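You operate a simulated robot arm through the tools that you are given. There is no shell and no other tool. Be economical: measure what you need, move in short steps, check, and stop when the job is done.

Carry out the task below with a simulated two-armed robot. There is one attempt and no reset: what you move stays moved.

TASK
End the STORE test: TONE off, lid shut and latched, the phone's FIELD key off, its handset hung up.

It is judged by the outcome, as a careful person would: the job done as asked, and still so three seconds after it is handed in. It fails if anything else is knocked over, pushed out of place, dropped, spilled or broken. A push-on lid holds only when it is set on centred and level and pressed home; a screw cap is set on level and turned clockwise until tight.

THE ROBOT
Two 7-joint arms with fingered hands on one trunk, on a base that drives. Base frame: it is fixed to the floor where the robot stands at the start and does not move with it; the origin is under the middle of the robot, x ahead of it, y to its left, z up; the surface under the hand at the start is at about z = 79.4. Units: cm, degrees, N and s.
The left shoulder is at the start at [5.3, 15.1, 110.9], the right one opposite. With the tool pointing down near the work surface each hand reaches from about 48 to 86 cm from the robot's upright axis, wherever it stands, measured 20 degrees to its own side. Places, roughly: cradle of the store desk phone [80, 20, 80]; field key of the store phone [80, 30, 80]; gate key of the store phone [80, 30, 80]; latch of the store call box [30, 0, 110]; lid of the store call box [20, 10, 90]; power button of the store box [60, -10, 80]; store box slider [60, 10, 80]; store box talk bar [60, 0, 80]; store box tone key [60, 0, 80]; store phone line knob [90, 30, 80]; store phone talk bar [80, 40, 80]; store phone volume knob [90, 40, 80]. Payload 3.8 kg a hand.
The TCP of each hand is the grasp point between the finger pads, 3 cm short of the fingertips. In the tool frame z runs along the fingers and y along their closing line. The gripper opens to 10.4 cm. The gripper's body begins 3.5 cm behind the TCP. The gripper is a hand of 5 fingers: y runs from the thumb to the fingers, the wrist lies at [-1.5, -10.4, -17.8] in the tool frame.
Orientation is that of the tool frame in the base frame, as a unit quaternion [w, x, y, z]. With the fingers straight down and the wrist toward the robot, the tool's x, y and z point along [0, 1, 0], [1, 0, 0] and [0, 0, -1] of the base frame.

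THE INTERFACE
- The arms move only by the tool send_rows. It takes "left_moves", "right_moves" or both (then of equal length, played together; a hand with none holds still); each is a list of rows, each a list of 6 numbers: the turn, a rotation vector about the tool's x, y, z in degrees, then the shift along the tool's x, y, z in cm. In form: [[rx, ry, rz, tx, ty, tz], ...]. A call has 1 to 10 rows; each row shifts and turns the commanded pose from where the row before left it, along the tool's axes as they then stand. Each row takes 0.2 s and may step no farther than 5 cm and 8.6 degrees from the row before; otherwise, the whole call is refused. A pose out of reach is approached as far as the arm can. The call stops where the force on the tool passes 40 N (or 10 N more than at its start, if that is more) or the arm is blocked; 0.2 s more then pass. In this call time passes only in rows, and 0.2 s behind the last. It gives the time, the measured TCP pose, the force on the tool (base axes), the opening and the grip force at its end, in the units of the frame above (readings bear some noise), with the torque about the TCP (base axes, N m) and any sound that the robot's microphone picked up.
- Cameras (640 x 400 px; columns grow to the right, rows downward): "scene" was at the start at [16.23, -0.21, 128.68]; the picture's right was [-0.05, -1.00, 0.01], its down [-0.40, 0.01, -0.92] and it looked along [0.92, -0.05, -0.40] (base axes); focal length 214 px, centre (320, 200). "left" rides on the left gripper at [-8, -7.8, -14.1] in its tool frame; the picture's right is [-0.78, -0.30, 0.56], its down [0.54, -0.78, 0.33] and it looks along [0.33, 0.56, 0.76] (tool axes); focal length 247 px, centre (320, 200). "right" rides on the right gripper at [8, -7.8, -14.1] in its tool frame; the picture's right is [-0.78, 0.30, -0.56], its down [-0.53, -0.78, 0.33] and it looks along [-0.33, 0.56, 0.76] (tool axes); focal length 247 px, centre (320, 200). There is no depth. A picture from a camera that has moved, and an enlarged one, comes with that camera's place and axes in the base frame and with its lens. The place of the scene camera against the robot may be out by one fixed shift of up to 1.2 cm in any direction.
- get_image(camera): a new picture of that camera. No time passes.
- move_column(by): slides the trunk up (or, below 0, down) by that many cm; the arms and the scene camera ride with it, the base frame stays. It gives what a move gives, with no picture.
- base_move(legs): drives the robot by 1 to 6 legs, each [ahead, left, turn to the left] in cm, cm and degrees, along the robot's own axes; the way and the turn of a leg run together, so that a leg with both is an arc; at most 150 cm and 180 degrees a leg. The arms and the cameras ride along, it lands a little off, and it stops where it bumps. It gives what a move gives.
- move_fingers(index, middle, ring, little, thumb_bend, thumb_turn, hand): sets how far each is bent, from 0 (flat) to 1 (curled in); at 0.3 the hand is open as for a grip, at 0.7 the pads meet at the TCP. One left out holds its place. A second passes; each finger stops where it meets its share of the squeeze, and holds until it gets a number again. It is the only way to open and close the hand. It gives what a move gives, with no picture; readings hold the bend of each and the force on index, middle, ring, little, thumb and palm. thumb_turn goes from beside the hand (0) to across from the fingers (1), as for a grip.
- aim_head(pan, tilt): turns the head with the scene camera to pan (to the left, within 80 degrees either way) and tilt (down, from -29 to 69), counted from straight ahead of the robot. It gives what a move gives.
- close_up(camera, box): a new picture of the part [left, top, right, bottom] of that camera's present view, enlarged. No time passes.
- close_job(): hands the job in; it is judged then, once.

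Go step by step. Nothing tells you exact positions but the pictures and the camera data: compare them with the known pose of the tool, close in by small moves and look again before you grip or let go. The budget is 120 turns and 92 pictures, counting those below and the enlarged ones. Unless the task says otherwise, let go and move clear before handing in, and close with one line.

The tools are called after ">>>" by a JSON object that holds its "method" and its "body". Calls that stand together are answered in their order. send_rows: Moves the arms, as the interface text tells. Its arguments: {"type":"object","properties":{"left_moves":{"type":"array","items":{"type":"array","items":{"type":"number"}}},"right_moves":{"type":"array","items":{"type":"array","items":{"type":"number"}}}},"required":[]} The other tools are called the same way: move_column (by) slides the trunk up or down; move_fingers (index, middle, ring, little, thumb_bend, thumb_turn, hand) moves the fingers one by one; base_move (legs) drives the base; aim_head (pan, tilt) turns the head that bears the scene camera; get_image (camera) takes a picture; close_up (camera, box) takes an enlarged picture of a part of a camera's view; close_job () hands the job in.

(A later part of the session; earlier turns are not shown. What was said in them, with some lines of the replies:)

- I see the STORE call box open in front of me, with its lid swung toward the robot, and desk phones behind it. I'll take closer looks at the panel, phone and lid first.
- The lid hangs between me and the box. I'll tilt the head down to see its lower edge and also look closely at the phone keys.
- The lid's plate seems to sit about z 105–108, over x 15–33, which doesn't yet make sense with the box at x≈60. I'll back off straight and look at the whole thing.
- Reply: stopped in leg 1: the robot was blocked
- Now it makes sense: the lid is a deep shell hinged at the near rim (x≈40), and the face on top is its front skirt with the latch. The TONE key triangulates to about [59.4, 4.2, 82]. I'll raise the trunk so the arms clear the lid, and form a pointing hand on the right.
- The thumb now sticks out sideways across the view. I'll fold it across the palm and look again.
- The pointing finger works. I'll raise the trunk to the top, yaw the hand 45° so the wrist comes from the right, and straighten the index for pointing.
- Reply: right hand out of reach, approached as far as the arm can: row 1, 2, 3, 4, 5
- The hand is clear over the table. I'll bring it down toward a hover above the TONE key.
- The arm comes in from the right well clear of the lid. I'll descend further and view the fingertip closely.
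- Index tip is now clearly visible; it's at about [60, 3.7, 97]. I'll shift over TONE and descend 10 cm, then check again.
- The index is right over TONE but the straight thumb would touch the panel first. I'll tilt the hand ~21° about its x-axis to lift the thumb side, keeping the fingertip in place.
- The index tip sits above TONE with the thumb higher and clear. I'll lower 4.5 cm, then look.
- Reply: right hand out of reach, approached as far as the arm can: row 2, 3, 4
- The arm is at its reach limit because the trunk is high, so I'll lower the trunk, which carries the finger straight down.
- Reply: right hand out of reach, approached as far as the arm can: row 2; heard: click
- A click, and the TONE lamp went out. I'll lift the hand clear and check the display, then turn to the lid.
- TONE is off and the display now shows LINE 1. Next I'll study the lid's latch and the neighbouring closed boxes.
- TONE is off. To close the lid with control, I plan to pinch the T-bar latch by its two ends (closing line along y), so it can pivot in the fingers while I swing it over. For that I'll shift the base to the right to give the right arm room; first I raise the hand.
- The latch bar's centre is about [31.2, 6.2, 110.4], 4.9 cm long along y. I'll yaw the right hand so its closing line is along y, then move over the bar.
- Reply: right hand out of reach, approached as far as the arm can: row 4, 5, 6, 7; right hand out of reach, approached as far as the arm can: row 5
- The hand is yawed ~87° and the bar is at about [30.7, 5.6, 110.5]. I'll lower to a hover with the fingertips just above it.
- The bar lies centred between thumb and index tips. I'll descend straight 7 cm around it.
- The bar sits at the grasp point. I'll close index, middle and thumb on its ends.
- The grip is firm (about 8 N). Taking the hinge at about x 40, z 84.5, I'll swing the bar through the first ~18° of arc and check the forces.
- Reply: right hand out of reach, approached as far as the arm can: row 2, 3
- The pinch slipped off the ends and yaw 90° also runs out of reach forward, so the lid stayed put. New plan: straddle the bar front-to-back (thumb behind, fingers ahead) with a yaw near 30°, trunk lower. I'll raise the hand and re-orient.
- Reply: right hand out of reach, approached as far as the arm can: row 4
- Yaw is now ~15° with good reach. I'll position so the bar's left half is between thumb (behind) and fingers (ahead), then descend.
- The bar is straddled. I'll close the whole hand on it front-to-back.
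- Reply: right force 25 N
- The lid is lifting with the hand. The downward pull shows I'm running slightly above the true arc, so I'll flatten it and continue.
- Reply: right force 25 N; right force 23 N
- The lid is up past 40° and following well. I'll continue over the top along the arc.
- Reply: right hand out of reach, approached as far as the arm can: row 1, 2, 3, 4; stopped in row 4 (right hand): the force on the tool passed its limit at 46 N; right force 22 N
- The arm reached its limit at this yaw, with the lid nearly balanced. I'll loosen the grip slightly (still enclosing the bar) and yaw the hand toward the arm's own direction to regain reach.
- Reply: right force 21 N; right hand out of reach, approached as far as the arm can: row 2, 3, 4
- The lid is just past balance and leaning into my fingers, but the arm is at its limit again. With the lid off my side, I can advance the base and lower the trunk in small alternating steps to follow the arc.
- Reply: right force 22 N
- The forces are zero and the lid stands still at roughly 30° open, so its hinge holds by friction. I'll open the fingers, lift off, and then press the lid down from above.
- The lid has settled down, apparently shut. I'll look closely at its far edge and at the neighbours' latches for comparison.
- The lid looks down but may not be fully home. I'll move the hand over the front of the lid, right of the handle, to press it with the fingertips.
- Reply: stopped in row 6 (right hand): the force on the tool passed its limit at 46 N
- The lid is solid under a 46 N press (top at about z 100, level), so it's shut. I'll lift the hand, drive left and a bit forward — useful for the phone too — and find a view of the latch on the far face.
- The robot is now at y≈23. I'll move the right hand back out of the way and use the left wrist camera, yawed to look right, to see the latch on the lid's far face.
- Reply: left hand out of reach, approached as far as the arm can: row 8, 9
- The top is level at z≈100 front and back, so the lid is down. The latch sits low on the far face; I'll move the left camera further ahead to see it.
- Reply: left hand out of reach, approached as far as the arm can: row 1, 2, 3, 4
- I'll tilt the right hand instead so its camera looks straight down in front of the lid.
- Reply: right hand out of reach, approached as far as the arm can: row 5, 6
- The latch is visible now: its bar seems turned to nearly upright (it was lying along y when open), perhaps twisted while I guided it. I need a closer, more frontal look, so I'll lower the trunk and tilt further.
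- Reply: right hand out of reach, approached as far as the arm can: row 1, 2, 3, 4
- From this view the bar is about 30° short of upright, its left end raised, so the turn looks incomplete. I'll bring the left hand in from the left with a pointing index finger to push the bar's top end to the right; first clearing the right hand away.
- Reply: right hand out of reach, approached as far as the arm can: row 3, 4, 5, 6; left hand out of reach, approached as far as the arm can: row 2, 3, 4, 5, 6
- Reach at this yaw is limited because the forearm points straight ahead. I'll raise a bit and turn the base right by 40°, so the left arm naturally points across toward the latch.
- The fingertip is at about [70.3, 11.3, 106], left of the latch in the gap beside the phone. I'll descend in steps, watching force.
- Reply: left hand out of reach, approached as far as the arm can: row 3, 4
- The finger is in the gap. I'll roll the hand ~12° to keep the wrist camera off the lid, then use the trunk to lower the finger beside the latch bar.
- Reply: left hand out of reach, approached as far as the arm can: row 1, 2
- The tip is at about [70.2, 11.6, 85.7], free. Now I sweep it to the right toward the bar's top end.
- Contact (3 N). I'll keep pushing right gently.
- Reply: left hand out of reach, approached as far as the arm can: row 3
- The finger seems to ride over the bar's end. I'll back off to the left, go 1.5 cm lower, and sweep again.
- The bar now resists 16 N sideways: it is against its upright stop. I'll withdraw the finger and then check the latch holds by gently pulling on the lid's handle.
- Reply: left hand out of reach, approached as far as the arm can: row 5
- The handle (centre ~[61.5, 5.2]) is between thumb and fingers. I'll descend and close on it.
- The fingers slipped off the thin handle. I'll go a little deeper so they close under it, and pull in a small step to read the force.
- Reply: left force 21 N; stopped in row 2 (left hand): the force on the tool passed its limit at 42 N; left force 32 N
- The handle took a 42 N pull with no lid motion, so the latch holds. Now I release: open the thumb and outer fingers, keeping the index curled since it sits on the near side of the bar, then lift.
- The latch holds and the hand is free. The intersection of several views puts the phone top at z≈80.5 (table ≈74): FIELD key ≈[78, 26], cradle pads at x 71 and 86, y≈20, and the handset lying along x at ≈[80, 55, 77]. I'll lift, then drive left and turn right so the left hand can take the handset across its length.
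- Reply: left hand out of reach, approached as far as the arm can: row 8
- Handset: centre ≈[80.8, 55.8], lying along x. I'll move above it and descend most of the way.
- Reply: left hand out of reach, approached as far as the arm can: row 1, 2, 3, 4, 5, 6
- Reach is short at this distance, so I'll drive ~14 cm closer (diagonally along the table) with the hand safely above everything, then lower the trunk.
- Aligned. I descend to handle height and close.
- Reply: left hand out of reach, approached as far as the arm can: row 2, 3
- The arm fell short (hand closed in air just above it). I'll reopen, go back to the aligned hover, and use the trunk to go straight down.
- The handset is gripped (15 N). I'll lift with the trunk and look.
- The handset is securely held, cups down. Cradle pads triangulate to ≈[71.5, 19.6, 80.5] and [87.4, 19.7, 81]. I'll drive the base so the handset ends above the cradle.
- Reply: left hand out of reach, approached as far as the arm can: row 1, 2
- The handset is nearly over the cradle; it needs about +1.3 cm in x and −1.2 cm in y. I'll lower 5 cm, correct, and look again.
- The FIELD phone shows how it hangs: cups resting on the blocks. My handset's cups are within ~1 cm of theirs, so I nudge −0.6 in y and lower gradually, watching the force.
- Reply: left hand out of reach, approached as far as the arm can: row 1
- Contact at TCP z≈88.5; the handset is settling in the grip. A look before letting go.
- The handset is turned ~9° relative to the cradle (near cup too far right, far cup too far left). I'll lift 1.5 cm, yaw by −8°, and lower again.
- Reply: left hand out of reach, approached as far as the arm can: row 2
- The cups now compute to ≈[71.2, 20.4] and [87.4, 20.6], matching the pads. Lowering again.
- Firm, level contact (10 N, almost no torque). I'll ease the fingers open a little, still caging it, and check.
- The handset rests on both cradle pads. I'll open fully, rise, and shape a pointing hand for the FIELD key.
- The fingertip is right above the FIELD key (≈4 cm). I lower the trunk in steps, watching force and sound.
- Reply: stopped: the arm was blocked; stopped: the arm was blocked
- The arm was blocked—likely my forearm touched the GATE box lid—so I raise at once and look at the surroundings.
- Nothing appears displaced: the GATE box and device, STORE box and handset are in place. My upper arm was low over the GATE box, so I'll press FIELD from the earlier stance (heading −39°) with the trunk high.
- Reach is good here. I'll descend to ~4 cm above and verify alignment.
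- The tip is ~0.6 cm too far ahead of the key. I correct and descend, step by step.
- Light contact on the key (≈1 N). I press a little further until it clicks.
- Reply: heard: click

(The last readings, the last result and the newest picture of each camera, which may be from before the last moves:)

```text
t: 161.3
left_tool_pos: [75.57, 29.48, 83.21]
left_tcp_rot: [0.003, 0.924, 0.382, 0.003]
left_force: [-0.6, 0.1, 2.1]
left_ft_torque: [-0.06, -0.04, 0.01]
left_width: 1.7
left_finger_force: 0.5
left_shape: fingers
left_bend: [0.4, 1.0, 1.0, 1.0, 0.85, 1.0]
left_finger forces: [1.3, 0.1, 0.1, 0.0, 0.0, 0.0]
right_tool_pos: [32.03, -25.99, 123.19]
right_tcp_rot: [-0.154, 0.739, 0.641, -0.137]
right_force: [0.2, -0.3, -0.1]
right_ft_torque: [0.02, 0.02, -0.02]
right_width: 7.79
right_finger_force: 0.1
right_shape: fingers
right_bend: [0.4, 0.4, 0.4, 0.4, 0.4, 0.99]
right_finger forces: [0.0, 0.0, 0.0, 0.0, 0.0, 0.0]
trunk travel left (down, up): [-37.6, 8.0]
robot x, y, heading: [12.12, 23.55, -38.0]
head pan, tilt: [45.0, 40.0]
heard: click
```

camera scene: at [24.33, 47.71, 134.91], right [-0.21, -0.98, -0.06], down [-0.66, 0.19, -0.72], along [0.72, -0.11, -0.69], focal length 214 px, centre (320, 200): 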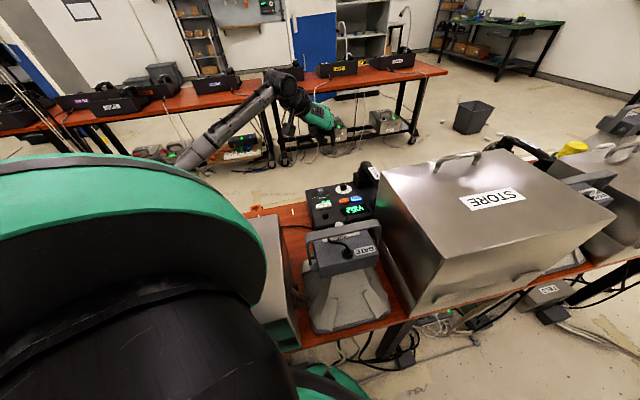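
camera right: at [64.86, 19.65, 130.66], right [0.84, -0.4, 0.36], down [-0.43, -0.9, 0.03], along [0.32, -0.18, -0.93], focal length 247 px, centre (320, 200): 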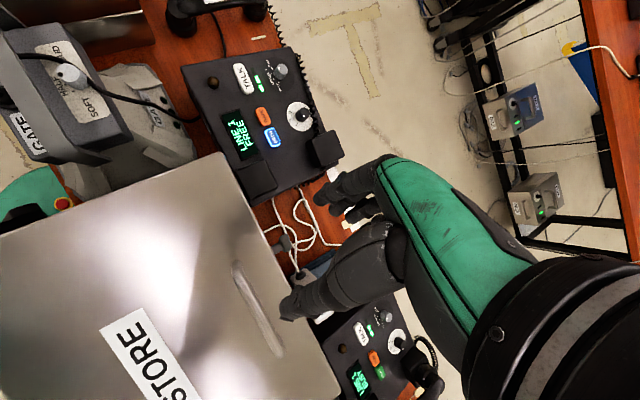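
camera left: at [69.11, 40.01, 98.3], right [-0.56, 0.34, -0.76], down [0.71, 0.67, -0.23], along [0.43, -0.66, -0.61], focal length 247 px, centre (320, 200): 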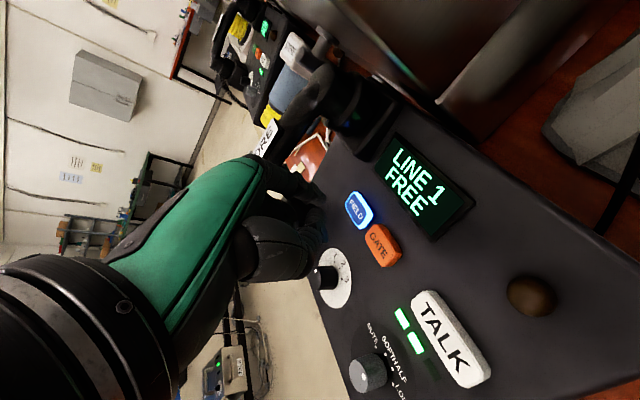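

A click. I lift straight off the key, then use the last picture to verify.

>>> {"method": "send_rows", "body": {"left_moves": [[0, 0, 0, 0, 0, -2], [0, 0, 0, 0, 0, -4], [0, 0, 0, 0, 0, -4], [0, 0, 0, 0, -1, -4], [0, 0, 0, 0, -1, -4]]}}

>>> {"method": "get_image", "body": {"camera": "left"}}

```text
t: 162.5
left_tool_pos: [73.94, 31.26, 101.22]
left_tcp_rot: [0.002, 0.924, 0.382, 0.001]
left_force: [-0.4, 0.0, 0.0]
left_ft_torque: [-0.04, 0.01, 0.01]
left_width: 1.77
left_finger_force: 0.0
left_shape: fingers
left_bend: [0.4, 1.0, 1.0, 1.0, 0.85, 1.0]
left_finger forces: [0.0, 0.1, 0.1, 0.0, 0.0, 0.1]
right_tool_pos: [31.89, -25.91, 123.25]
right_tcp_rot: [-0.155, 0.74, 0.64, -0.136]
right_force: [0.1, 0.1, -0.1]
right_ft_torque: [0.01, 0.0, -0.02]
right_width: 7.78
right_finger_force: 0.0
right_shape: fingers
right_bend: [0.4, 0.4, 0.4, 0.4, 0.4, 0.99]
right_finger forces: [0.1, 0.0, 0.1, 0.0, 0.0, 0.1]
trunk travel left (down, up): [-37.6, 8.0]
robot x, y, heading: [12.03, 23.24, -38.3]
head pan, tilt: [45.0, 40.0]
```

```text
0 pictures are left
camera left: at [62.77, 31.01, 115.32], right [-0.76, -0.34, -0.56], down [-0.17, 0.93, -0.34], along [0.63, -0.16, -0.76], focal length 247 px, centre (320, 200)
```

left: 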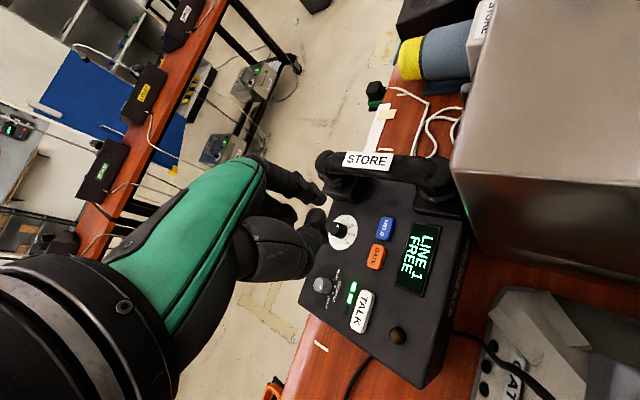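

The FIELD key is dark and the handset sits on both cradle blocks. I also left TONE off and the lid shut, and the latch held under a pull. I'll raise the hand a little more and hand in.

>>> {"method": "send_rows", "body": {"left_moves": [[0, 0, 0, 0, -1, -4], [0, 0, 0, 0, -1, -4]]}}

>>> {"method": "close_job", "body": {}}

```text
t: 163.1
left_tool_pos: [72.43, 32.56, 109.32]
left_tcp_rot: [0.002, 0.924, 0.382, 0.001]
left_force: [0.3, -0.3, 0.1]
left_ft_torque: [-0.03, 0.04, 0.02]
left_width: 1.73
left_finger_force: 0.0
left_shape: fingers
left_bend: [0.4, 1.0, 1.0, 1.0, 0.85, 1.0]
left_finger forces: [0.0, 0.0, 0.1, 0.1, 0.0, 0.0]
right_tool_pos: [32.08, -25.98, 123.24]
right_tcp_rot: [-0.154, 0.739, 0.642, -0.137]
right_force: [0.6, 0.2, -0.6]
right_ft_torque: [-0.02, -0.01, -0.01]
right_width: 7.82
right_finger_force: 0.1
right_shape: fingers
right_bend: [0.4, 0.4, 0.4, 0.4, 0.4, 0.99]
right_finger forces: [0.0, 0.0, 0.0, 0.0, 0.0, 0.0]
trunk travel left (down, up): [-37.6, 8.0]
robot x, y, heading: [11.99, 22.97, -38.2]
head pan, tilt: [45.0, 40.0]
```

```text
The job is handed in.
```

The STORE test is ended and handed in: TONE is off, the lid is shut and latched (it held a 42 N pull on the handle), the phone's FIELD key is off, and the handset is on its cradle. My arm was blocked once, probably against the GATE box. Nothing looked displaced afterwards, though my arm hid most of that box from view.
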